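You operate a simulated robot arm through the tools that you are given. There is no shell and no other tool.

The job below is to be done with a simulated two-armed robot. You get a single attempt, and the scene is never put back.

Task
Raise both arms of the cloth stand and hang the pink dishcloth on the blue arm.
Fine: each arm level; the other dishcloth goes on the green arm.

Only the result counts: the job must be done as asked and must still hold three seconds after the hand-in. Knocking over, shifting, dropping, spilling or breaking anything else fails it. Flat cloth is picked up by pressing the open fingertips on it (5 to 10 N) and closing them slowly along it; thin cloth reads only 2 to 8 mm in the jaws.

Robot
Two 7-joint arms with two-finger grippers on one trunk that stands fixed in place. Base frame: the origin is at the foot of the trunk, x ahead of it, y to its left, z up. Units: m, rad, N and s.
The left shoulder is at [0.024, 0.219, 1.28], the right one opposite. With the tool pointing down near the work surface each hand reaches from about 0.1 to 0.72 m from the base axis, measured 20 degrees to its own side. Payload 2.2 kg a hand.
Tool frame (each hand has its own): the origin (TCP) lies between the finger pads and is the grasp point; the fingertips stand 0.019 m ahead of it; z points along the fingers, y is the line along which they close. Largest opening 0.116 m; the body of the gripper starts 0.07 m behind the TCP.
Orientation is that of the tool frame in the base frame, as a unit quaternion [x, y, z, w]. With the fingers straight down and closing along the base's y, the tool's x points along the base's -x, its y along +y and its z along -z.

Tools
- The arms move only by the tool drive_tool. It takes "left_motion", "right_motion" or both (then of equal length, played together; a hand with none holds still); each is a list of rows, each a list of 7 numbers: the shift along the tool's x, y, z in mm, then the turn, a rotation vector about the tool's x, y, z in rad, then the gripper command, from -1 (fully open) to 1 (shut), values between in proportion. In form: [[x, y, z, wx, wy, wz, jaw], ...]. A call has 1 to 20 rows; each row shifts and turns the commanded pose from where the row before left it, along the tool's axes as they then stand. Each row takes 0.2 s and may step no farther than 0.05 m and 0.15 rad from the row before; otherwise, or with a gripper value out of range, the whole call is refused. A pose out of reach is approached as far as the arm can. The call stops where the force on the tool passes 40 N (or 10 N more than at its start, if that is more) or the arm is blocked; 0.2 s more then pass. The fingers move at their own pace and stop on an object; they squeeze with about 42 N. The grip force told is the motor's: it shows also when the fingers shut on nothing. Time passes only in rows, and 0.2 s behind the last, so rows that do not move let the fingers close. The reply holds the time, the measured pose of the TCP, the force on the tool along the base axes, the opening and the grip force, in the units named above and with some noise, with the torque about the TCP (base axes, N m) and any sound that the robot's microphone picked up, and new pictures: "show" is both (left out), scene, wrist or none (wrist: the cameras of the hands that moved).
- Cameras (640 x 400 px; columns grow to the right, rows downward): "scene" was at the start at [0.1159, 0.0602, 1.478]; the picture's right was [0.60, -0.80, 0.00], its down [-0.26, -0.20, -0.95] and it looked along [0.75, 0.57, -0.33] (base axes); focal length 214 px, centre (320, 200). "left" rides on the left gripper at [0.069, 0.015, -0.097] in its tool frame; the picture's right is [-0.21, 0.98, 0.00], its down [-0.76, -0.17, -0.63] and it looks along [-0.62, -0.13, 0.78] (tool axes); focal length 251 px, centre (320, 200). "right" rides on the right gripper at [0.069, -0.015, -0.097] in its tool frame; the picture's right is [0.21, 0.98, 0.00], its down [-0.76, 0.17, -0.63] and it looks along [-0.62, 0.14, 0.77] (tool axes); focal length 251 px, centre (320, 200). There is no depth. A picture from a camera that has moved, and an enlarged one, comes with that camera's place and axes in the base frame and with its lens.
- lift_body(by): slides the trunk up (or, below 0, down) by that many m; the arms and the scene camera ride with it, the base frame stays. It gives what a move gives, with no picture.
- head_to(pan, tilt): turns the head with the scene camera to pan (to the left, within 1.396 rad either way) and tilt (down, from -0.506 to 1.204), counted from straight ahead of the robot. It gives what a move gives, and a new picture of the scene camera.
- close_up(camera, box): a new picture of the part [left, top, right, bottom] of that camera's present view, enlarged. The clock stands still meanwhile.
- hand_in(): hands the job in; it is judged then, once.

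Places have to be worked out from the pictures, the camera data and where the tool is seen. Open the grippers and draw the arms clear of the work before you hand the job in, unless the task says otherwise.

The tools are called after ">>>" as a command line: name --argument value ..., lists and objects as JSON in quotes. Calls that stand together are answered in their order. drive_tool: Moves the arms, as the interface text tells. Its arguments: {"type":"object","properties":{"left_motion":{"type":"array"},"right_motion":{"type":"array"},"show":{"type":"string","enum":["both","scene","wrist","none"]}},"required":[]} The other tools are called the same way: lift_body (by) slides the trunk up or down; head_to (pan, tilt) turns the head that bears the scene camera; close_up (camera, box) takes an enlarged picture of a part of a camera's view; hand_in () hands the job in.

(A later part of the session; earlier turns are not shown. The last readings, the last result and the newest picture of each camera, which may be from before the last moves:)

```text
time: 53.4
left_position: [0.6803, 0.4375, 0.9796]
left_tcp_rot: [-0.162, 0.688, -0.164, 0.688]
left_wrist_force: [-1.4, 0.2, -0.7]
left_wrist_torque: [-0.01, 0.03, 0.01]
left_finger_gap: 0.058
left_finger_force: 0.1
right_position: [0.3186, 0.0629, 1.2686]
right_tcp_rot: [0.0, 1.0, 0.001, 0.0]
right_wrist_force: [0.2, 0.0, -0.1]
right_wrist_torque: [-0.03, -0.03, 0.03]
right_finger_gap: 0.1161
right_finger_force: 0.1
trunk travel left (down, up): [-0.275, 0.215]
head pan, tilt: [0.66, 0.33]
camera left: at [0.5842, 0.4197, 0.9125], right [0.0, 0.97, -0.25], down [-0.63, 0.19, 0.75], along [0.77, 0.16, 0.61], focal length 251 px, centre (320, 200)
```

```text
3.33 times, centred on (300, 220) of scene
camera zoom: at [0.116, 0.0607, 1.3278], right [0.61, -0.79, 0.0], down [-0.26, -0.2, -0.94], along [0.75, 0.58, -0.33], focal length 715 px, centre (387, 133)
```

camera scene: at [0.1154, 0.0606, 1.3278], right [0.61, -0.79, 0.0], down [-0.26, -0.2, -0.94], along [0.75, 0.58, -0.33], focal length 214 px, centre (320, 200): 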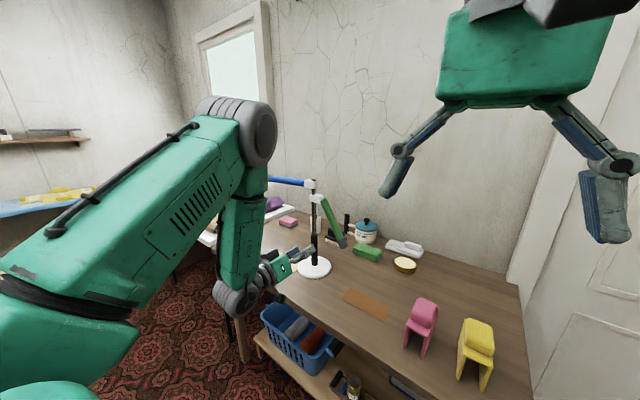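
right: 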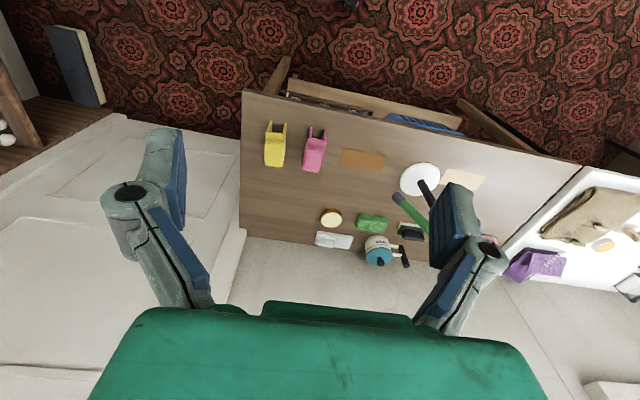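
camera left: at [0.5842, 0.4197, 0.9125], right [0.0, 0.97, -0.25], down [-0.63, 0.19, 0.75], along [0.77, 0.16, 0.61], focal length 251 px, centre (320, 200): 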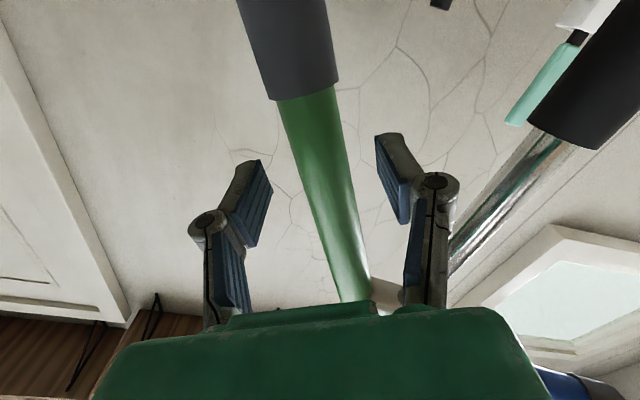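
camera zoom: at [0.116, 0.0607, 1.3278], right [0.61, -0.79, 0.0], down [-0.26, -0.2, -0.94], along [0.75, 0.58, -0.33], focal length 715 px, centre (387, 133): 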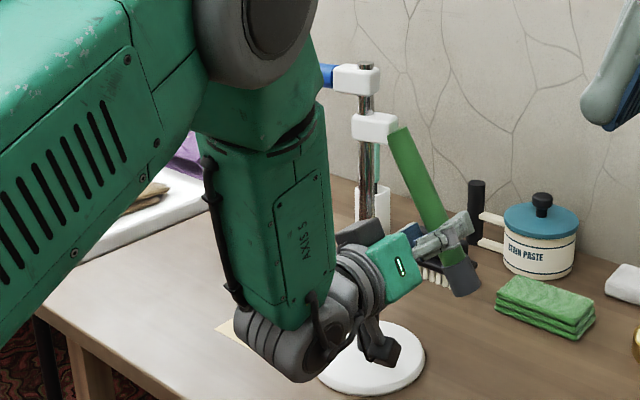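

The green arm is centred in the fork. I close gently on it.

>>> drive_tool --left_motion '[[0, 0, 0, 0, 0, 0, 0.3], [0, 0, 0, 0, 0, 0, 0.45], [0, 0, 0, 0, 0, 0, 0.55], [0, 0, 0, 0, 0, 0, 0.65], [0, 0, 0, 0, 0, 0, 0.73], [0, 0, 0, 0, 0, 0, 0.73]]' --show "wrist"

>>> close_up --camera "scene" --box '[220, 160, 380, 280]'

```text
time: 54.8
left_position: [0.6806, 0.4383, 0.9805]
left_tcp_rot: [-0.165, 0.688, -0.162, 0.688]
left_wrist_force: [-0.3, -1.1, 0.4]
left_wrist_torque: [-0.46, -0.02, -0.03]
left_finger_gap: 0.0269
left_finger_force: 41.8
right_position: [0.3197, 0.062, 1.2681]
right_tcp_rot: [0.0, 1.0, 0.001, 0.0]
right_wrist_force: [0.8, 0.0, -0.7]
right_wrist_torque: [0.02, -0.04, 0.03]
right_finger_gap: 0.116
right_finger_force: 0.1
trunk travel left (down, up): [-0.275, 0.215]
head pan, tilt: [0.66, 0.33]
camera left: at [0.5844, 0.4199, 0.912], right [0.0, 0.97, -0.25], down [-0.63, 0.19, 0.75], along [0.77, 0.16, 0.61], focal length 251 px, centre (320, 200)
```

left: 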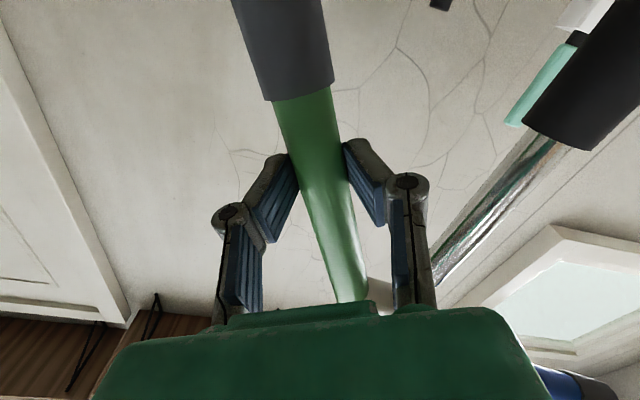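

```text
3.33 times, centred on (300, 220) of scene
camera zoom: at [0.1168, 0.061, 1.3277], right [0.61, -0.79, 0.0], down [-0.26, -0.2, -0.94], along [0.75, 0.58, -0.33], focal length 715 px, centre (387, 133)
```

zoom: 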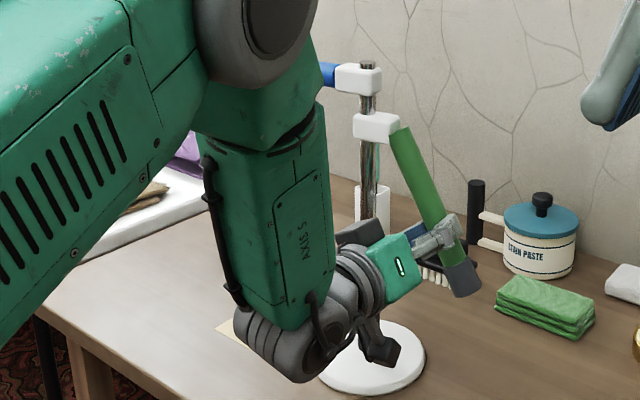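

The jaws stopped at 27 mm with a noticeable twist torque (−0.46), unlike the blue arm's 17 mm. I look closer at the contact.

>>> close_up --camera "left" --box '[200, 100, 456, 260]'

>>> close_up --camera "scene" --box '[300, 190, 364, 230]'

>>> close_up --camera "scene" --box '[290, 235, 354, 275]'

```text
2.50 times, centred on (328, 180) of left
camera zoom: at [0.5844, 0.4199, 0.912], right [0.0, 0.97, -0.25], down [-0.63, 0.19, 0.75], along [0.77, 0.16, 0.61], focal length 629 px, centre (300, 250)
```

zoom: 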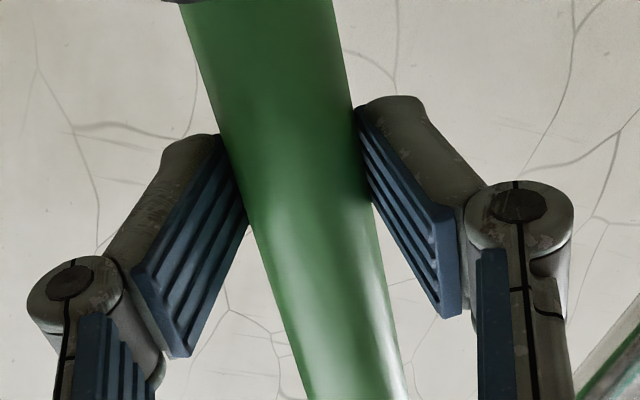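

```text
10.00 times, centred on (332, 210) of scene
camera zoom: at [0.1168, 0.061, 1.3277], right [0.61, -0.79, 0.0], down [-0.26, -0.2, -0.94], along [0.75, 0.58, -0.33], focal length 2145 px, centre (200, 100)
```

zoom: 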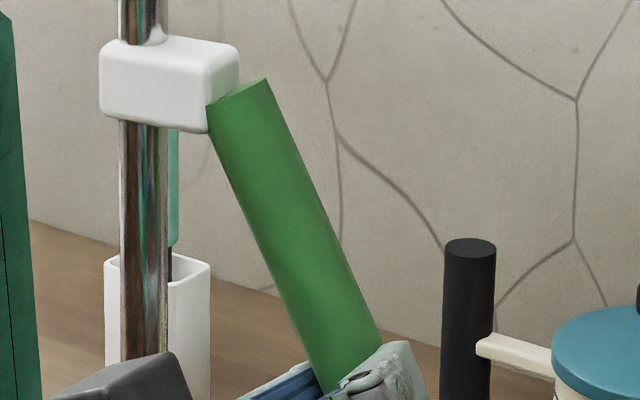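

```text
10.00 times, centred on (322, 255) of scene
camera zoom: at [0.1168, 0.061, 1.3277], right [0.61, -0.79, 0.0], down [-0.26, -0.2, -0.94], along [0.75, 0.58, -0.33], focal length 2145 px, centre (300, -350)
```

zoom: 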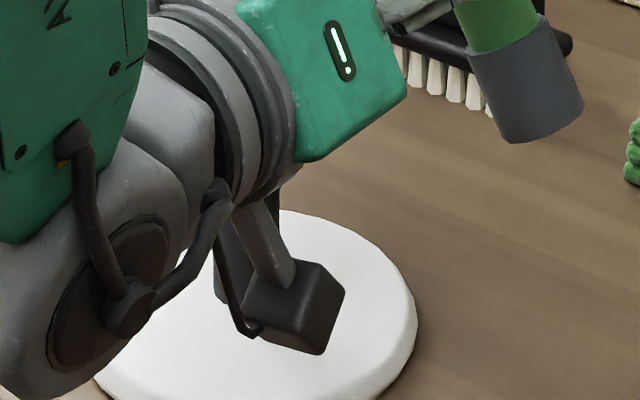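

The pads hold the full 26 mm diameter near their tips, parallel to the arm, so it is a sound grip. I start swinging the green arm up along its arc.

>>> drive_tool --left_motion '[[-0.1, -4.8, 0, 0, 0, -0.04, 0.73], [-0.1, -4.8, 0, 0, 0, -0.04, 0.73], [-0.1, -4.8, 0, 0, 0, -0.04, 0.73], [-0.1, -4.8, 0, 0, 0, -0.04, 0.73], [-0.1, -4.8, 0, 0, 0, -0.04, 0.73], [0, 0, 0, 0, 0, 0, 0.73]]' --show "wrist"

>>> close_up --camera "scene" --box '[220, 160, 380, 280]'

```text
time: 56.2
left_position: [0.6798, 0.4168, 0.9931]
left_tcp_rot: [-0.231, 0.668, -0.23, 0.669]
left_wrist_force: [1.1, -0.3, -0.1]
left_wrist_torque: [0.12, -0.21, -0.06]
left_finger_gap: 0.0268
left_finger_force: 42.3
right_position: [0.3198, 0.0621, 1.2689]
right_tcp_rot: [0.0, 1.0, 0.001, 0.0]
right_wrist_force: [-0.2, 0.1, -0.4]
right_wrist_torque: [-0.03, -0.01, 0.01]
right_finger_gap: 0.1161
right_finger_force: 0.1
trunk travel left (down, up): [-0.275, 0.215]
head pan, tilt: [0.66, 0.33]
camera left: at [0.5836, 0.3853, 0.9303], right [0.0, 0.9, -0.43], down [-0.63, 0.34, 0.7], along [0.77, 0.28, 0.57], focal length 251 px, centre (320, 200)
```

left: 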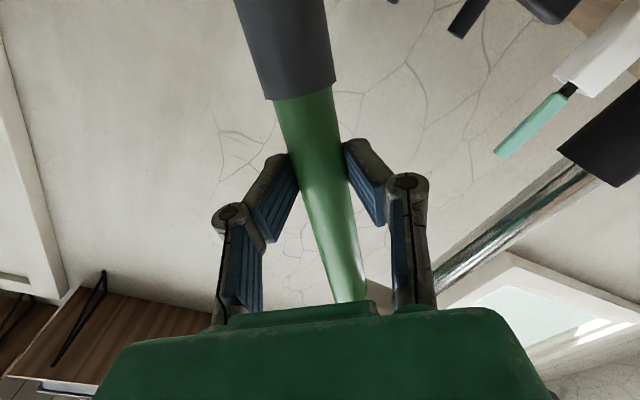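

```text
3.33 times, centred on (300, 220) of scene
camera zoom: at [0.1161, 0.0604, 1.3278], right [0.61, -0.79, 0.0], down [-0.26, -0.2, -0.94], along [0.75, 0.58, -0.33], focal length 715 px, centre (387, 133)
```

zoom: 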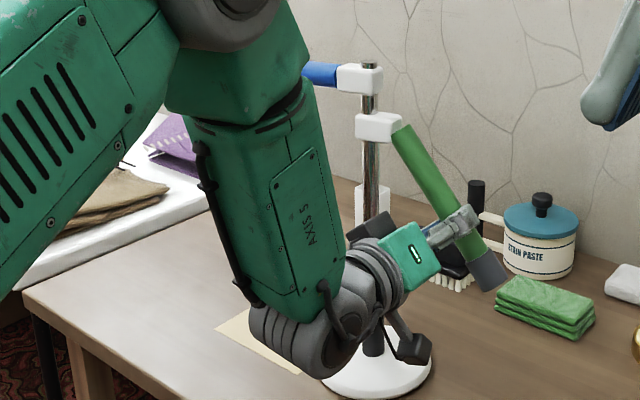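

Good: the arm follows and the stand barely moves. I continue.

>>> drive_tool --left_motion '[[-0.1, -4.8, 0, 0, 0, -0.04, 0.73], [-0.1, -4.8, 0, 0, 0, -0.04, 0.73], [-0.1, -4.8, 0, 0, 0, -0.04, 0.73], [-0.1, -4.8, 0, 0, 0, -0.04, 0.73], [-0.1, -4.8, 0, 0, 0, -0.04, 0.73], [-0.1, -4.8, 0, 0, 0, -0.04, 0.73], [-0.1, -4.8, 0, 0, 0, -0.04, 0.73], [-0.1, -4.8, 0, 0, 0, -0.04, 0.73], [0, 0, 0, 0, 0, 0, 0.73]]' --show "wrist"

>>> close_up --camera "scene" --box '[220, 160, 380, 280]'

```text
time: 58.2
left_position: [0.6803, 0.3908, 1.0213]
left_tcp_rot: [-0.335, 0.623, -0.335, 0.623]
left_wrist_force: [-0.2, -0.5, -0.8]
left_wrist_torque: [-0.01, -0.01, 0.07]
left_finger_gap: 0.0272
left_finger_force: 42.0
right_position: [0.3201, 0.0631, 1.2684]
right_tcp_rot: [0.0, 1.0, 0.0, 0.0]
right_wrist_force: [-0.5, 0.7, -0.5]
right_wrist_torque: [0.0, -0.01, 0.0]
right_finger_gap: 0.1161
right_finger_force: 0.0
trunk travel left (down, up): [-0.275, 0.215]
head pan, tilt: [0.66, 0.33]
camera left: at [0.584, 0.3409, 0.9713], right [0.0, 0.72, -0.7], down [-0.63, 0.54, 0.56], along [0.77, 0.44, 0.45], focal length 251 px, centre (320, 200)
```

left: 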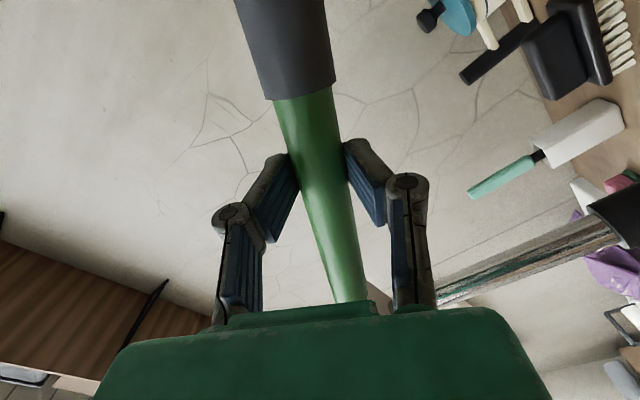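

```text
3.33 times, centred on (300, 220) of scene
camera zoom: at [0.1162, 0.0608, 1.3278], right [0.61, -0.79, 0.0], down [-0.26, -0.2, -0.94], along [0.75, 0.58, -0.33], focal length 715 px, centre (387, 133)
```

zoom: 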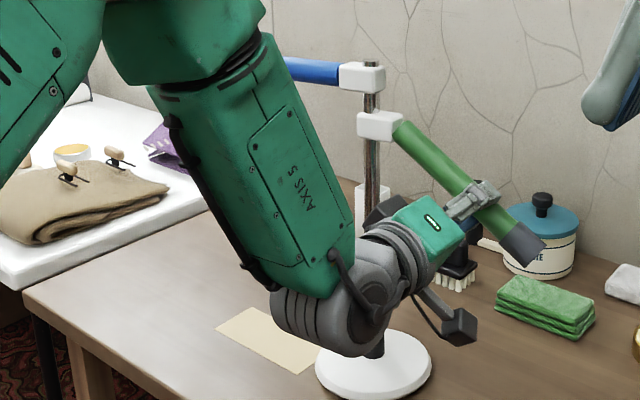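

Green is now about 33° below level and the stand is steady. I keep going.

>>> drive_tool --left_motion '[[-0.1, -4.8, 0, 0, 0, -0.04, 0.73], [-0.1, -4.8, 0, 0, 0, -0.04, 0.73], [-0.1, -4.8, 0, 0, 0, -0.04, 0.73], [-0.1, -4.8, 0, 0, 0, -0.04, 0.73], [-0.1, -4.8, 0, 0, 0, -0.04, 0.73], [-0.1, -4.8, 0, 0, 0, -0.04, 0.73], [-0.1, -4.8, 0, 0, 0, -0.04, 0.73], [-0.1, -4.8, 0, 0, 0, -0.04, 0.73], [0, 0, 0, 0, 0, 0, 0.73]]' --show "wrist"

>>> close_up --camera "scene" --box '[220, 160, 380, 280]'

```text
time: 60.2
left_position: [0.6809, 0.3741, 1.0553]
left_tcp_rot: [-0.429, 0.562, -0.429, 0.562]
left_wrist_force: [-1.2, -0.9, -1.4]
left_wrist_torque: [-0.08, -0.02, 0.07]
left_finger_gap: 0.0268
left_finger_force: 42.1
right_position: [0.3199, 0.0633, 1.2685]
right_tcp_rot: [0.0, 1.0, 0.001, 0.0]
right_wrist_force: [-0.2, -0.2, -0.7]
right_wrist_torque: [0.01, 0.01, 0.0]
right_finger_gap: 0.1157
right_finger_force: 0.0
trunk travel left (down, up): [-0.275, 0.215]
head pan, tilt: [0.66, 0.33]
camera left: at [0.5839, 0.3116, 1.0238], right [0.0, 0.46, -0.89], down [-0.63, 0.69, 0.36], along [0.77, 0.56, 0.29], focal length 251 px, centre (320, 200)
```

left: 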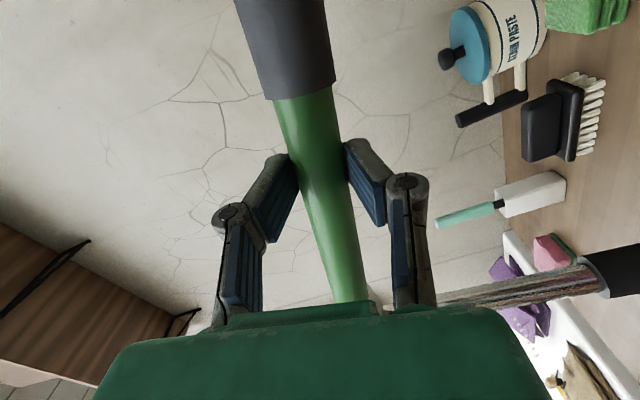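

```text
3.33 times, centred on (300, 220) of scene
camera zoom: at [0.1161, 0.0613, 1.3277], right [0.61, -0.79, 0.0], down [-0.26, -0.2, -0.94], along [0.75, 0.58, -0.33], focal length 715 px, centre (387, 133)
```

zoom: 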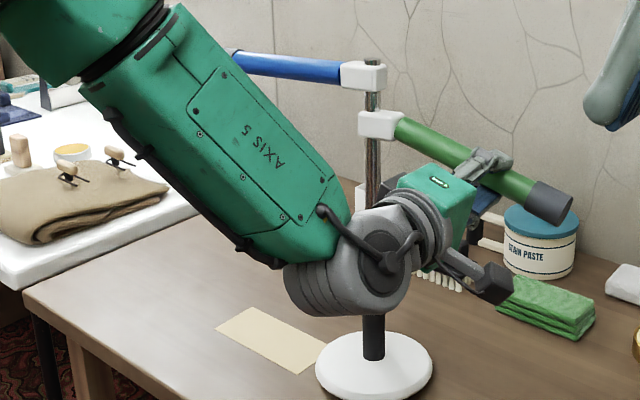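

About 15° remain on the green arm and the stand is upright. I finish the swing.

>>> drive_tool --left_motion '[[-0.1, -4.6, 0, 0, 0, -0.039, 0.73], [-0.1, -4.6, 0, 0, 0, -0.039, 0.73], [-0.1, -4.6, 0, 0, 0, -0.039, 0.73], [-0.1, -4.6, 0, 0, 0, -0.039, 0.73], [-0.1, -4.6, 0, 0, 0, -0.039, 0.73], [-0.1, -4.6, 0, 0, 0, -0.039, 0.73], [-0.1, -4.6, 0, 0, 0, -0.039, 0.73], [0, 0, 0, 0, 0, 0, 0.73]]' --show "wrist"

>>> close_up --camera "scene" --box '[220, 160, 380, 280]'

```text
time: 62.0
left_position: [0.6792, 0.3932, 1.1124]
left_tcp_rot: [0.501, -0.498, 0.502, -0.498]
left_wrist_force: [0.7, 0.0, -4.2]
left_wrist_torque: [-0.4, 0.0, -0.02]
left_finger_gap: 0.0269
left_finger_force: 41.7
left hand out of reach, approached as far as the arm can: row 3, 4, 5, 6, 7
right_position: [0.3206, 0.0624, 1.2683]
right_tcp_rot: [-0.001, 1.0, 0.001, 0.0]
right_wrist_force: [-0.1, 0.2, -0.4]
right_wrist_torque: [-0.02, 0.0, -0.01]
right_finger_gap: 0.1158
right_finger_force: 0.1
trunk travel left (down, up): [-0.275, 0.215]
head pan, tilt: [0.66, 0.33]
camera left: at [0.5814, 0.3243, 1.0978], right [0.0, 0.21, -0.98], down [-0.63, 0.76, 0.16], along [0.78, 0.62, 0.13], focal length 251 px, centre (320, 200)
```

left: 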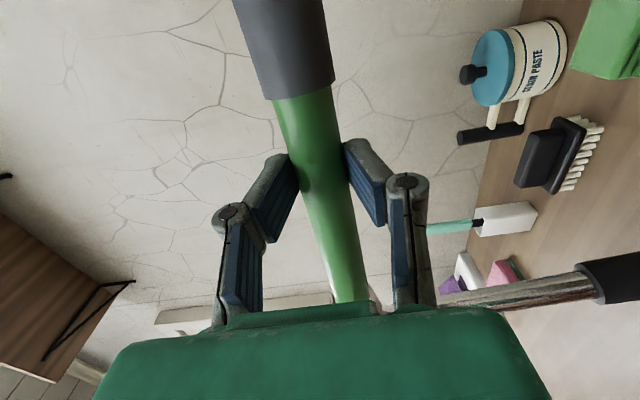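

```text
3.33 times, centred on (300, 220) of scene
camera zoom: at [0.1166, 0.0606, 1.3277], right [0.61, -0.79, 0.0], down [-0.26, -0.2, -0.94], along [0.75, 0.58, -0.33], focal length 715 px, centre (387, 133)
```

zoom: 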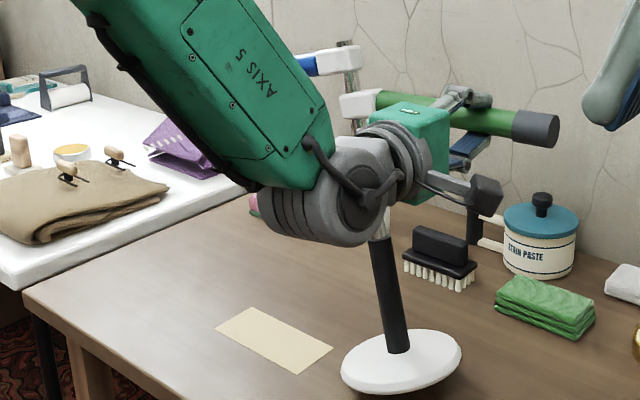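

The last rows hit a joint limit and lifted the stand: it now leans about 10° with its base edge up. I lower the hand gently in tiny steps to set the base back down, watching for reach warnings.

>>> drive_tool --left_motion '[[0, 2.5, 0, 0, 0, 0, 0.73], [0, 2.5, 0, 0, 0, 0, 0.73], [0, 2.5, 0, 0, 0, 0, 0.73], [0, 0, 0, 0, 0, 0, 0.73]]' --show "none"

>>> close_up --camera "scene" --box '[220, 160, 380, 280]'

```text
time: 63.0
left_position: [0.6767, 0.395, 1.1033]
left_tcp_rot: [0.503, -0.498, 0.501, -0.498]
left_wrist_force: [-0.1, 0.6, -3.7]
left_wrist_torque: [-0.43, -0.05, 0.01]
left_finger_gap: 0.0271
left_finger_force: 42.2
right_position: [0.3205, 0.0633, 1.2672]
right_tcp_rot: [0.0, 1.0, 0.001, 0.0]
right_wrist_force: [0.1, 0.1, -0.2]
right_wrist_torque: [0.01, 0.04, -0.02]
right_finger_gap: 0.1157
right_finger_force: 0.1
trunk travel left (down, up): [-0.275, 0.215]
head pan, tilt: [0.66, 0.33]
```

```text
3.33 times, centred on (300, 220) of scene
camera zoom: at [0.1165, 0.0617, 1.3277], right [0.61, -0.79, 0.0], down [-0.26, -0.2, -0.94], along [0.75, 0.58, -0.33], focal length 715 px, centre (387, 133)
```

zoom: 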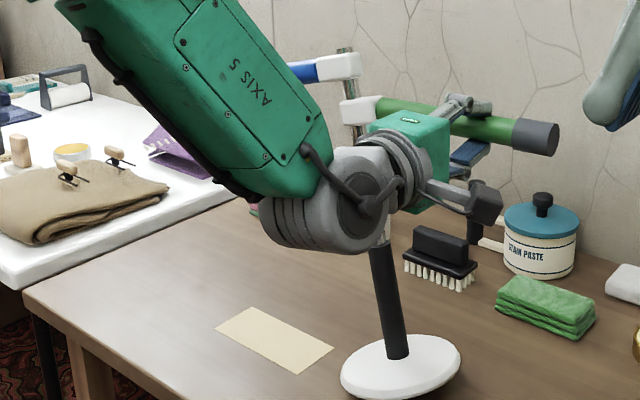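

The force (−3.9 N, about the stand's full weight) shows I am carrying the whole stand by the green arm, tilted ~10°, base just above the table. I roll the hand back about 10° so the pole becomes vertical before setting it down.

>>> drive_tool --left_motion '[[0, 0, 0, 0, 0, 0.03, 0.73], [0, 0, 0, 0, 0, 0.03, 0.73], [0, 0, 0, 0, 0, 0.03, 0.73], [0, 0, 0, 0, 0, 0.03, 0.73], [0, 0, 0, 0, 0, 0.03, 0.73], [0, 0, 0, 0, 0, 0, 0.73]]' --show "wrist"

>>> close_up --camera "scene" --box '[220, 160, 380, 280]'

```text
time: 64.4
left_position: [0.6782, 0.395, 1.1026]
left_tcp_rot: [-0.463, 0.535, -0.463, 0.535]
left_wrist_force: [0.3, -0.3, -3.7]
left_wrist_torque: [-0.55, -0.01, -0.01]
left_finger_gap: 0.0269
left_finger_force: 42.2
right_position: [0.3203, 0.0639, 1.2688]
right_tcp_rot: [0.0, 1.0, 0.001, 0.0]
right_wrist_force: [-0.1, -0.5, 0.2]
right_wrist_torque: [0.01, 0.01, 0.02]
right_finger_gap: 0.1159
right_finger_force: 0.1
trunk travel left (down, up): [-0.275, 0.215]
head pan, tilt: [0.66, 0.33]
camera left: at [0.5814, 0.3282, 1.0794], right [0.0, 0.35, -0.94], down [-0.63, 0.72, 0.27], along [0.77, 0.59, 0.22], focal length 251 px, centre (320, 200)
```

left: 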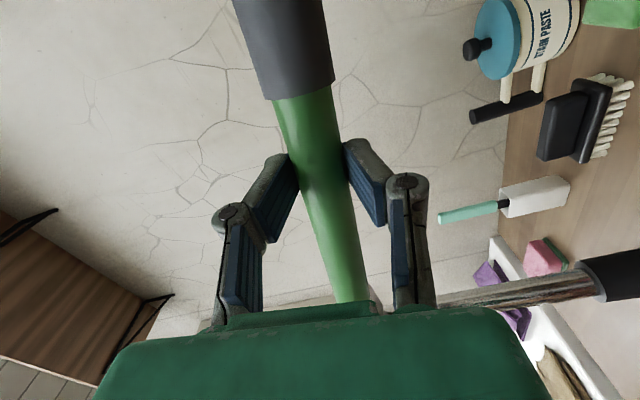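

```text
3.33 times, centred on (300, 220) of scene
camera zoom: at [0.1166, 0.0615, 1.3277], right [0.61, -0.79, 0.0], down [-0.26, -0.2, -0.94], along [0.75, 0.58, -0.33], focal length 715 px, centre (387, 133)
```

zoom: 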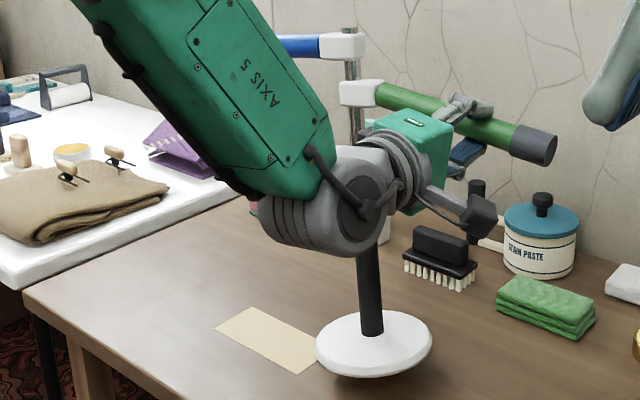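

The stand hangs nearly vertical, still leaning ~3°. I roll the remaining bit and lower it straight down in small steps until the base takes the weight.

>>> drive_tool --left_motion '[[0, 0, 0, 0, 0, 0.028, 0.73], [0, 0, 0, 0, 0, 0.028, 0.73], [1, 4.9, 0, 0, 0, 0, 0.73], [1, 4.9, 0, 0, 0, 0, 0.73], [1, 4.9, 0, 0, 0, 0, 0.73], [1, 4.9, 0, 0, 0, 0, 0.73], [0, 0, 0, 0, 0, 0, 0.73]]' --show "none"

>>> close_up --camera "scene" --box '[220, 160, 380, 280]'

```text
time: 66.0
left_position: [0.6783, 0.395, 1.0838]
left_tcp_rot: [-0.449, 0.547, -0.447, 0.548]
left_wrist_force: [0.3, -0.4, -4.6]
left_wrist_torque: [-0.52, -0.04, 0.01]
left_finger_gap: 0.0269
left_finger_force: 42.1
right_position: [0.3196, 0.0627, 1.269]
right_tcp_rot: [0.0, 1.0, 0.001, -0.001]
right_wrist_force: [-0.5, 0.0, 0.6]
right_wrist_torque: [0.05, 0.0, -0.03]
right_finger_gap: 0.1162
right_finger_force: 0.0
trunk travel left (down, up): [-0.275, 0.215]
head pan, tilt: [0.66, 0.33]
```

```text
3.33 times, centred on (300, 220) of scene
camera zoom: at [0.1165, 0.0614, 1.3277], right [0.61, -0.79, 0.0], down [-0.26, -0.2, -0.94], along [0.75, 0.58, -0.33], focal length 715 px, centre (387, 133)
```

zoom: 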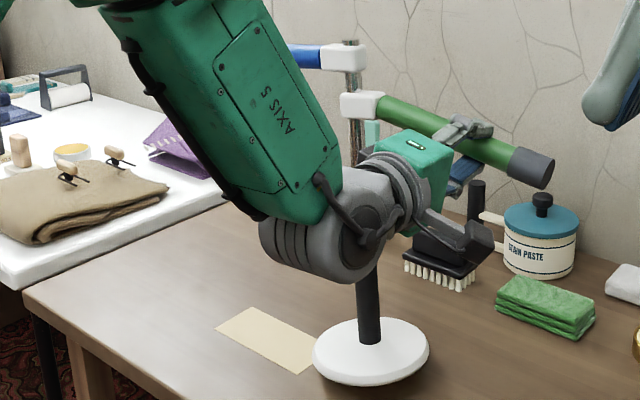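

Still airborne (−4.6 N). I keep lowering in small steps.

>>> drive_tool --left_motion '[[0.8, 3.9, 0, 0, 0, 0, 0.73], [0.8, 3.9, 0, 0, 0, 0, 0.73], [0, 0, 0, 0, 0, 0, 0.73]]' --show "none"

>>> close_up --camera "scene" --box '[270, 225, 366, 285]'

```text
time: 66.8
left_position: [0.6775, 0.3954, 1.0755]
left_tcp_rot: [-0.449, 0.547, -0.448, 0.547]
left_wrist_force: [0.3, 1.3, -4.4]
left_wrist_torque: [-0.56, -0.02, -0.01]
left_finger_gap: 0.0269
left_finger_force: 42.1
right_position: [0.3195, 0.0627, 1.2684]
right_tcp_rot: [0.0, 1.0, 0.0, 0.0]
right_wrist_force: [0.2, 0.6, -0.3]
right_wrist_torque: [0.01, -0.02, 0.01]
right_finger_gap: 0.116
right_finger_force: 0.0
trunk travel left (down, up): [-0.275, 0.215]
head pan, tilt: [0.66, 0.33]
```

```text
6.67 times, centred on (318, 255) of scene
camera zoom: at [0.1166, 0.0614, 1.3277], right [0.61, -0.79, 0.0], down [-0.26, -0.2, -0.94], along [0.75, 0.58, -0.33], focal length 1430 px, centre (333, -167)
```

zoom: 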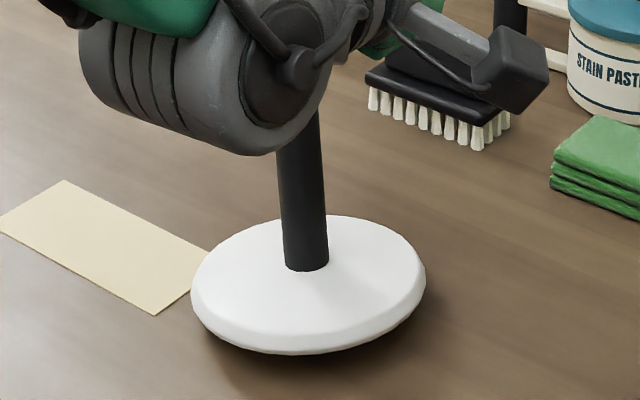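

Still hovering about a centimetre. I continue down.

>>> drive_tool --left_motion '[[0.7, 3.4, 0, 0, 0, 0, 0.73], [0.7, 3.4, 0, 0, 0, 0, 0.73], [0, 0, 0, 0, 0, 0, 0.73]]' --show "none"

>>> close_up --camera "scene" --box '[270, 225, 366, 285]'

```text
time: 67.6
left_position: [0.6773, 0.3953, 1.0691]
left_tcp_rot: [-0.448, 0.547, -0.448, 0.547]
left_wrist_force: [-0.4, -0.5, -3.1]
left_wrist_torque: [-0.36, -0.02, 0.04]
left_finger_gap: 0.0269
left_finger_force: 41.9
right_position: [0.32, 0.0631, 1.2682]
right_tcp_rot: [0.0, 1.0, 0.001, 0.0]
right_wrist_force: [-0.3, 0.4, 0.7]
right_wrist_torque: [-0.01, 0.03, 0.02]
right_finger_gap: 0.116
right_finger_force: 0.1
trunk travel left (down, up): [-0.275, 0.215]
head pan, tilt: [0.66, 0.33]
```

```text
6.67 times, centred on (318, 255) of scene
camera zoom: at [0.1166, 0.0613, 1.3277], right [0.61, -0.79, 0.0], down [-0.26, -0.2, -0.94], along [0.75, 0.58, -0.33], focal length 1430 px, centre (333, -167)
```

zoom: 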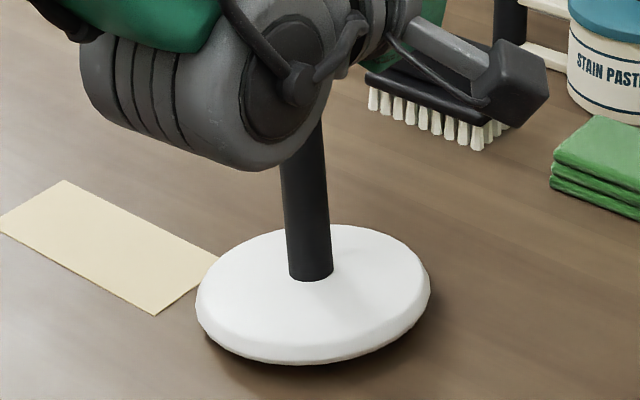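

The near-left edge has touched (−3.1 N). I roll 2° more to flatten the base while lowering the last millimetres.

>>> drive_tool --left_motion '[[0.5, 2.5, 0, 0, 0, 0.02, 0.73], [0.5, 2.5, 0, 0, 0, 0.02, 0.73], [0.4, 2, 0, 0, 0, 0, 0.73], [0.4, 2, 0, 0, 0, 0, 0.73], [0, 0, 0, 0, 0, 0, 0.73]]' --show "none"

>>> close_up --camera "scene" --box '[270, 225, 366, 285]'

>>> close_up --camera "scene" --box '[220, 160, 380, 280]'

```text
time: 68.8
left_position: [0.6786, 0.3942, 1.0603]
left_tcp_rot: [-0.435, 0.556, -0.438, 0.557]
left_wrist_force: [0.4, -2.0, 3.8]
left_wrist_torque: [0.45, -0.16, -0.07]
left_finger_gap: 0.0269
left_finger_force: 41.8
right_position: [0.3182, 0.0615, 1.268]
right_tcp_rot: [0.001, 1.0, 0.001, 0.0]
right_wrist_force: [-0.5, -0.4, -0.7]
right_wrist_torque: [0.01, 0.01, 0.01]
right_finger_gap: 0.1159
right_finger_force: 0.0
trunk travel left (down, up): [-0.275, 0.215]
head pan, tilt: [0.66, 0.33]
```

```text
6.67 times, centred on (318, 255) of scene
camera zoom: at [0.1153, 0.0593, 1.328], right [0.61, -0.79, 0.0], down [-0.26, -0.2, -0.94], along [0.75, 0.58, -0.33], focal length 1430 px, centre (333, -167)
```

zoom: 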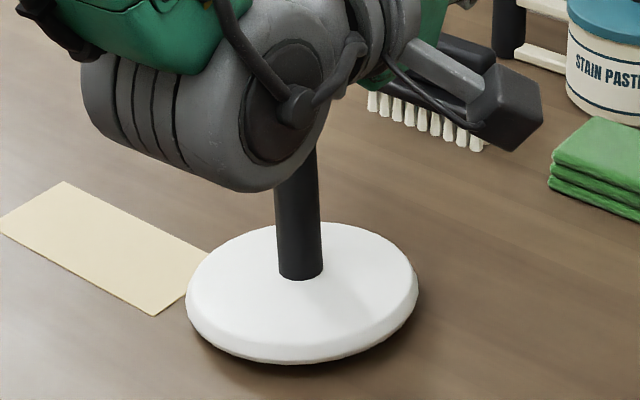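

```text
3.33 times, centred on (300, 220) of scene
camera zoom: at [0.1153, 0.0593, 1.328], right [0.61, -0.79, 0.0], down [-0.26, -0.2, -0.94], along [0.75, 0.58, -0.33], focal length 715 px, centre (387, 133)
```

zoom: 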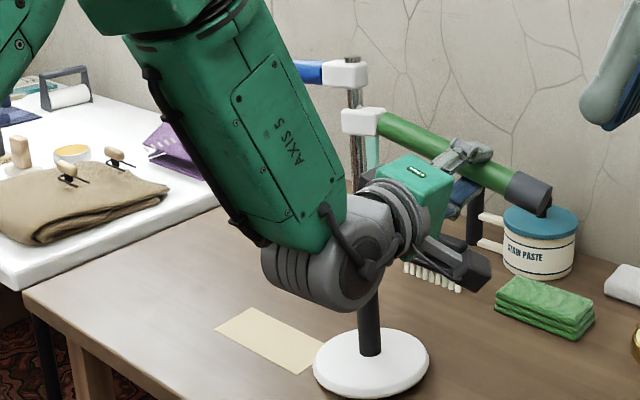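

The base is on the table but my grip still forces a 2° lean and I am pressing down. A 2° tilt is harmless, so I open the jaws and let the stand settle flat.

>>> drive_tool --left_motion '[[0, -1, 0, 0, 0, 0.01, 0.6], [0, 0, 0, 0, 0, 0, 0.5], [0, 0, 0, 0, 0, 0, 0.4], [0, 0, 0, 0, 0, 0, 0.2], [0, 0, 0, 0, 0, 0, 0.0], [0, 0, 0, 0, 0, 0, 0.0]]' --show "wrist"

>>> close_up --camera "scene" --box '[220, 160, 380, 280]'

>>> close_up --camera "scene" --box '[270, 225, 366, 285]'

```text
time: 70.2
left_position: [0.6776, 0.3957, 1.0603]
left_tcp_rot: [-0.434, 0.558, -0.434, 0.559]
left_wrist_force: [-0.3, -0.1, 1.0]
left_wrist_torque: [0.01, 0.04, 0.02]
left_finger_gap: 0.0579
left_finger_force: 0.0
right_position: [0.3195, 0.062, 1.2687]
right_tcp_rot: [0.0, 1.0, 0.001, 0.001]
right_wrist_force: [0.2, 0.5, -0.7]
right_wrist_torque: [0.01, -0.01, 0.01]
right_finger_gap: 0.1162
right_finger_force: 0.0
trunk travel left (down, up): [-0.275, 0.215]
head pan, tilt: [0.66, 0.33]
camera left: at [0.5811, 0.3315, 1.03], right [0.0, 0.45, -0.89], down [-0.63, 0.69, 0.35], along [0.77, 0.57, 0.28], focal length 251 px, centre (320, 200)
```

left: 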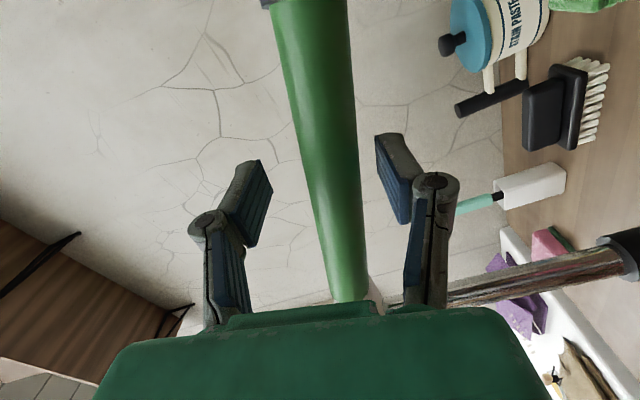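

```text
3.33 times, centred on (300, 220) of scene
camera zoom: at [0.1159, 0.0607, 1.3278], right [0.61, -0.79, 0.0], down [-0.26, -0.2, -0.94], along [0.75, 0.58, -0.33], focal length 715 px, centre (387, 133)
```

zoom: 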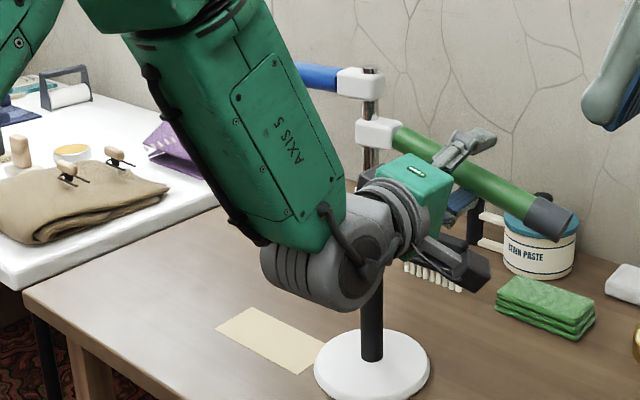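

```text
6.67 times, centred on (318, 255) of scene
camera zoom: at [0.1159, 0.0607, 1.3278], right [0.61, -0.79, 0.0], down [-0.26, -0.2, -0.94], along [0.75, 0.58, -0.33], focal length 1430 px, centre (333, -167)
```

zoom: 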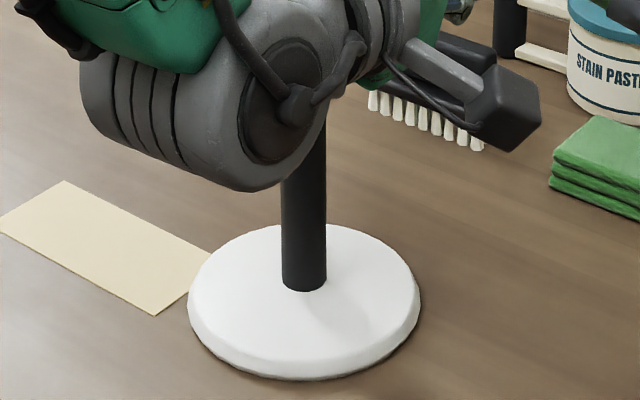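

The stand settled flat at about (0.670, 0.513), only ~1.5 cm from its first place. The green arm rests ~13° below level with my open fork around it at about 85 mm from its hinge, a reachable spot; I regrip and lift in very short calls.

>>> drive_tool --left_motion '[[0, 2, 0, 0, 0, 0, 0.3], [0, 0, 0, 0, 0, 0, 0.5], [0, 0, 0, 0, 0, 0, 0.6], [0, 0, 0, 0, 0, 0, 0.6], [0, -3.4, 0, 0, 0, -0.04, 0.6], [0, 0, 0, 0, 0, 0, 0.6]]' --show "none"

>>> close_up --camera "scene" --box '[220, 160, 380, 280]'

```text
time: 71.6
left_position: [0.6779, 0.3955, 1.0622]
left_tcp_rot: [-0.445, 0.55, -0.445, 0.549]
left_wrist_force: [-0.3, -1.1, -1.8]
left_wrist_torque: [-0.01, 0.02, 0.01]
left_finger_gap: 0.0245
left_finger_force: 1.0
right_position: [0.3196, 0.0634, 1.2684]
right_tcp_rot: [-0.001, 1.0, 0.001, 0.0]
right_wrist_force: [0.0, 0.2, -0.4]
right_wrist_torque: [0.02, 0.01, 0.02]
right_finger_gap: 0.116
right_finger_force: 0.1
trunk travel left (down, up): [-0.275, 0.215]
head pan, tilt: [0.66, 0.33]
```

```text
3.33 times, centred on (300, 220) of scene
camera zoom: at [0.1164, 0.0609, 1.3277], right [0.61, -0.79, 0.0], down [-0.26, -0.2, -0.94], along [0.75, 0.58, -0.33], focal length 715 px, centre (387, 133)
```

zoom: 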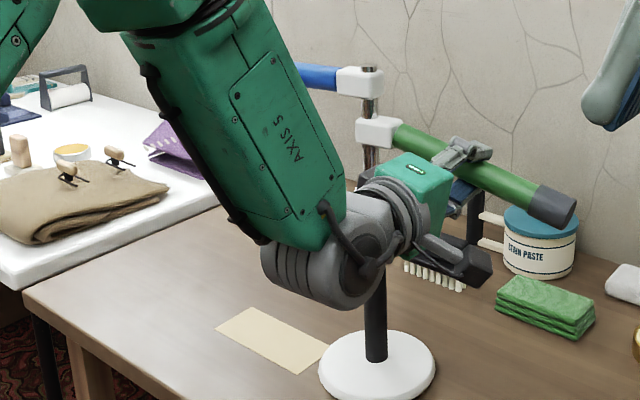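

It follows without lifting (the stand even creeps back toward its first place). Two more small steps.

>>> drive_tool --left_motion '[[0, -3.4, 0, 0, 0, -0.04, 0.63], [0, -3.4, 0, 0, 0, -0.04, 0.63], [0, 0, 0, 0, 0, 0, 0.63]]' --show "none"

>>> close_up --camera "scene" --box '[220, 160, 380, 280]'

```text
time: 72.4
left_position: [0.6776, 0.3931, 1.0695]
left_tcp_rot: [-0.466, 0.53, -0.468, 0.532]
left_wrist_force: [0.9, -0.9, -0.2]
left_wrist_torque: [0.11, -0.07, -0.04]
left_finger_gap: 0.0227
left_finger_force: 42.0
right_position: [0.3187, 0.0634, 1.2679]
right_tcp_rot: [0.0, 1.0, 0.001, 0.0]
right_wrist_force: [-0.2, 0.3, 0.4]
right_wrist_torque: [-0.01, 0.01, -0.03]
right_finger_gap: 0.116
right_finger_force: 0.0
trunk travel left (down, up): [-0.275, 0.215]
head pan, tilt: [0.66, 0.33]
```

```text
3.33 times, centred on (300, 220) of scene
camera zoom: at [0.1161, 0.0605, 1.3278], right [0.61, -0.79, 0.0], down [-0.26, -0.2, -0.94], along [0.75, 0.58, -0.33], focal length 715 px, centre (387, 133)
```

zoom: 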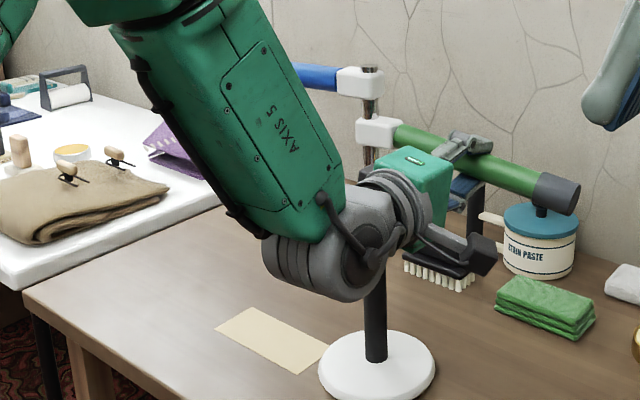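

Stable. Two more.

>>> drive_tool --left_motion '[[0, -3.4, 0, 0, 0, -0.04, 0.63], [0, -3.4, 0, 0, 0, -0.04, 0.63], [0, 0, 0, 0, 0, 0, 0.63]]' --show "wrist"

>>> close_up --camera "scene" --box '[220, 160, 380, 280]'

```text
time: 73.2
left_position: [0.6778, 0.3917, 1.077]
left_tcp_rot: [-0.487, 0.513, -0.488, 0.512]
left_wrist_force: [0.2, -0.5, 0.8]
left_wrist_torque: [0.14, -0.03, -0.01]
left_finger_gap: 0.0224
left_finger_force: 42.0
right_position: [0.3202, 0.0624, 1.2678]
right_tcp_rot: [0.0, 1.0, 0.0, 0.0]
right_wrist_force: [-0.5, -0.2, 0.5]
right_wrist_torque: [-0.01, -0.02, 0.0]
right_finger_gap: 0.1159
right_finger_force: 0.0
trunk travel left (down, up): [-0.275, 0.215]
head pan, tilt: [0.66, 0.33]
camera left: at [0.5814, 0.3229, 1.0587], right [0.0, 0.26, -0.96], down [-0.63, 0.75, 0.2], along [0.77, 0.61, 0.17], focal length 251 px, centre (320, 200)
```

left: 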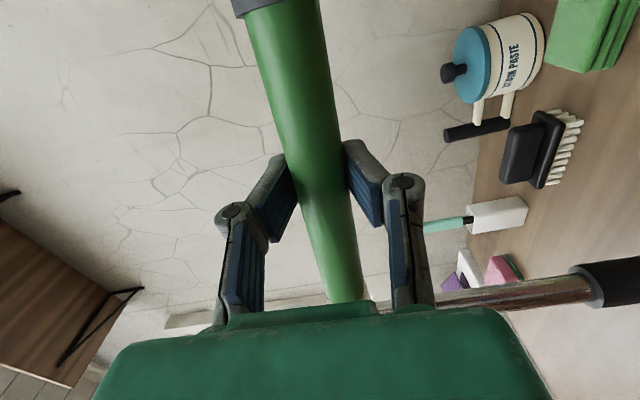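

```text
3.33 times, centred on (300, 220) of scene
camera zoom: at [0.1158, 0.0602, 1.3278], right [0.61, -0.79, 0.0], down [-0.26, -0.2, -0.94], along [0.75, 0.58, -0.33], focal length 715 px, centre (387, 133)
```

zoom: 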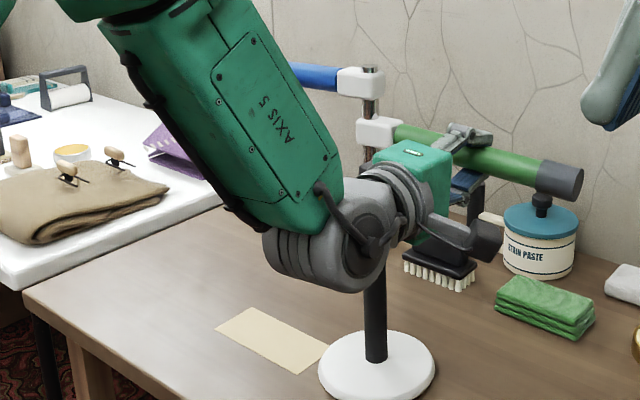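

The hand camera puts the green arm about 4–5° below level still. I take two more small steps.

>>> drive_tool --left_motion '[[0, -3.2, 0, 0, 0, -0.035, 0.63], [0, -3.2, 0, 0, 0, -0.035, 0.63], [0, 0, 0, 0, 0, 0, 0.63]]' --show "wrist"

>>> close_up --camera "scene" --box '[220, 160, 380, 280]'

```text
time: 74.0
left_position: [0.6786, 0.3919, 1.082]
left_tcp_rot: [0.505, -0.495, 0.505, -0.495]
left_wrist_force: [-0.3, -1.8, 0.9]
left_wrist_torque: [-0.04, 0.0, -0.01]
left_finger_gap: 0.0224
left_finger_force: 42.4
right_position: [0.3208, 0.0629, 1.2678]
right_tcp_rot: [0.0, 1.0, 0.001, 0.0]
right_wrist_force: [0.1, 0.4, -0.4]
right_wrist_torque: [-0.01, 0.01, -0.01]
right_finger_gap: 0.116
right_finger_force: 0.1
trunk travel left (down, up): [-0.275, 0.215]
head pan, tilt: [0.66, 0.33]
camera left: at [0.5807, 0.3214, 1.0696], right [0.0, 0.19, -0.98], down [-0.63, 0.76, 0.15], along [0.77, 0.62, 0.12], focal length 251 px, centre (320, 200)
```

left: 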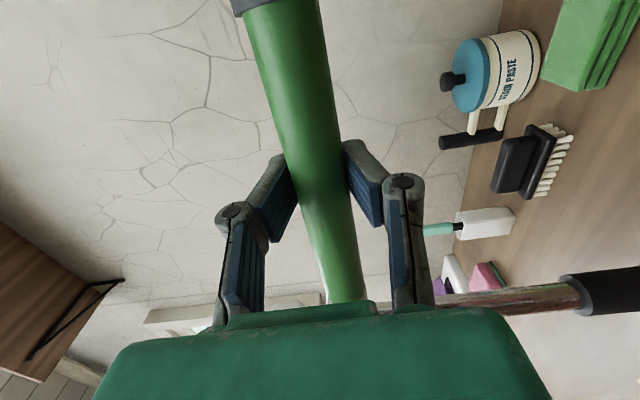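

```text
3.33 times, centred on (300, 220) of scene
camera zoom: at [0.1158, 0.0601, 1.3278], right [0.61, -0.79, 0.0], down [-0.26, -0.2, -0.94], along [0.75, 0.58, -0.33], focal length 715 px, centre (387, 133)
```

zoom: 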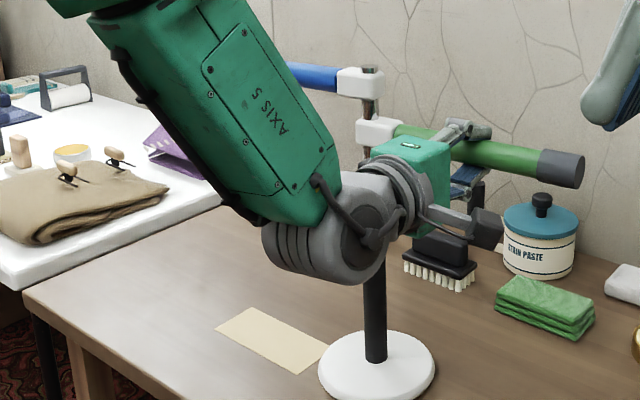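

The scene view now reads the green arm level within a degree or two. I add one last degree, release, and back out for a clean measurement.

>>> drive_tool --left_motion '[[0, -1.5, 0, 0, 0, -0.017, 0.63], [0, 0, 0, 0, 0, 0, 0.63], [0, 0, 0, 0, 0, 0, 0.5], [0, 0, 0, 0, 0, 0, 0.3], [0, 0, 0, 0, 0, 0, 0], [0, 0, 0, 0, 0, 0, 0]]' --show "none"

>>> drive_tool --left_motion '[[0, 0, -20, 0, 0, 0, 0], [0, 0, -30, 0, 0, 0, 0], [0, 0, -30, 0, 0, 0, 0], [0, 0, -30, 0, 0, 0, 0], [0, 0, 0, 0, 0, 0, 0]]' --show "both"

>>> close_up --camera "scene" --box '[220, 160, 380, 280]'

```text
time: 75.4
left_position: [0.6785, 0.3918, 1.0829]
left_tcp_rot: [0.509, -0.491, 0.508, -0.491]
left_wrist_force: [-0.1, 0.2, 0.4]
left_wrist_torque: [0.01, 0.0, 0.01]
left_finger_gap: 0.0582
left_finger_force: 0.0
right_position: [0.3196, 0.0621, 1.2686]
right_tcp_rot: [0.0, 1.0, 0.001, 0.001]
right_wrist_force: [0.1, 0.6, -0.3]
right_wrist_torque: [0.01, -0.01, -0.06]
right_finger_gap: 0.1161
right_finger_force: 0.0
trunk travel left (down, up): [-0.275, 0.215]
head pan, tilt: [0.66, 0.33]
```

```text
time: 76.6
left_position: [0.569, 0.3925, 1.0829]
left_tcp_rot: [0.509, -0.491, 0.509, -0.491]
left_wrist_force: [0.5, 0.3, -0.3]
left_wrist_torque: [-0.01, -0.03, 0.0]
left_finger_gap: 0.058
left_finger_force: 0.1
right_position: [0.3203, 0.0631, 1.2683]
right_tcp_rot: [0.001, 1.0, 0.001, 0.0]
right_wrist_force: [0.2, 0.5, 0.1]
right_wrist_torque: [0.01, 0.02, -0.07]
right_finger_gap: 0.116
right_finger_force: 0.1
trunk travel left (down, up): [-0.275, 0.215]
head pan, tilt: [0.66, 0.33]
camera scene: at [0.1158, 0.0604, 1.3278], right [0.61, -0.79, 0.0], down [-0.26, -0.2, -0.94], along [0.75, 0.58, -0.33], focal length 214 px, centre (320, 200)
camera left: at [0.4724, 0.3222, 1.071], right [0.0, 0.18, -0.98], down [-0.63, 0.76, 0.14], along [0.77, 0.62, 0.11], focal length 251 px, centre (320, 200)
```

scene: 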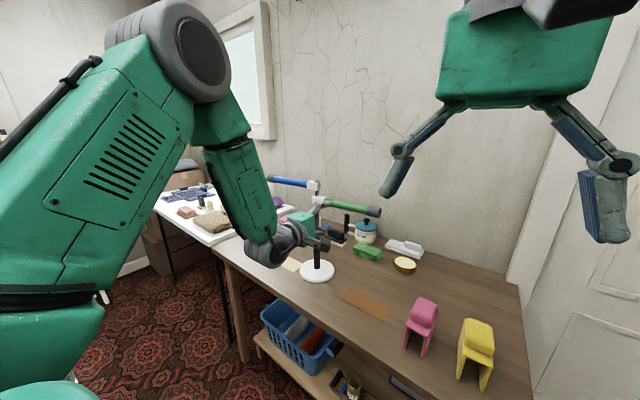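
left: 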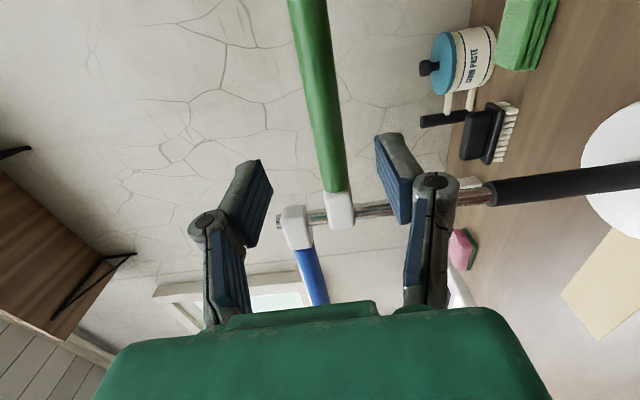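

```text
3.33 times, centred on (300, 220) of scene
camera zoom: at [0.1158, 0.0604, 1.3278], right [0.61, -0.79, 0.0], down [-0.26, -0.2, -0.94], along [0.75, 0.58, -0.33], focal length 715 px, centre (387, 133)
```

zoom: 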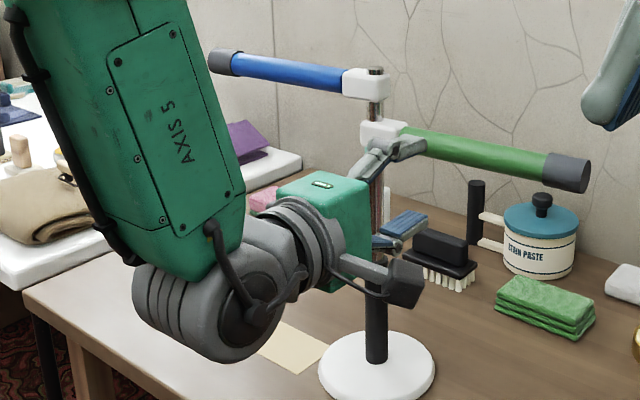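

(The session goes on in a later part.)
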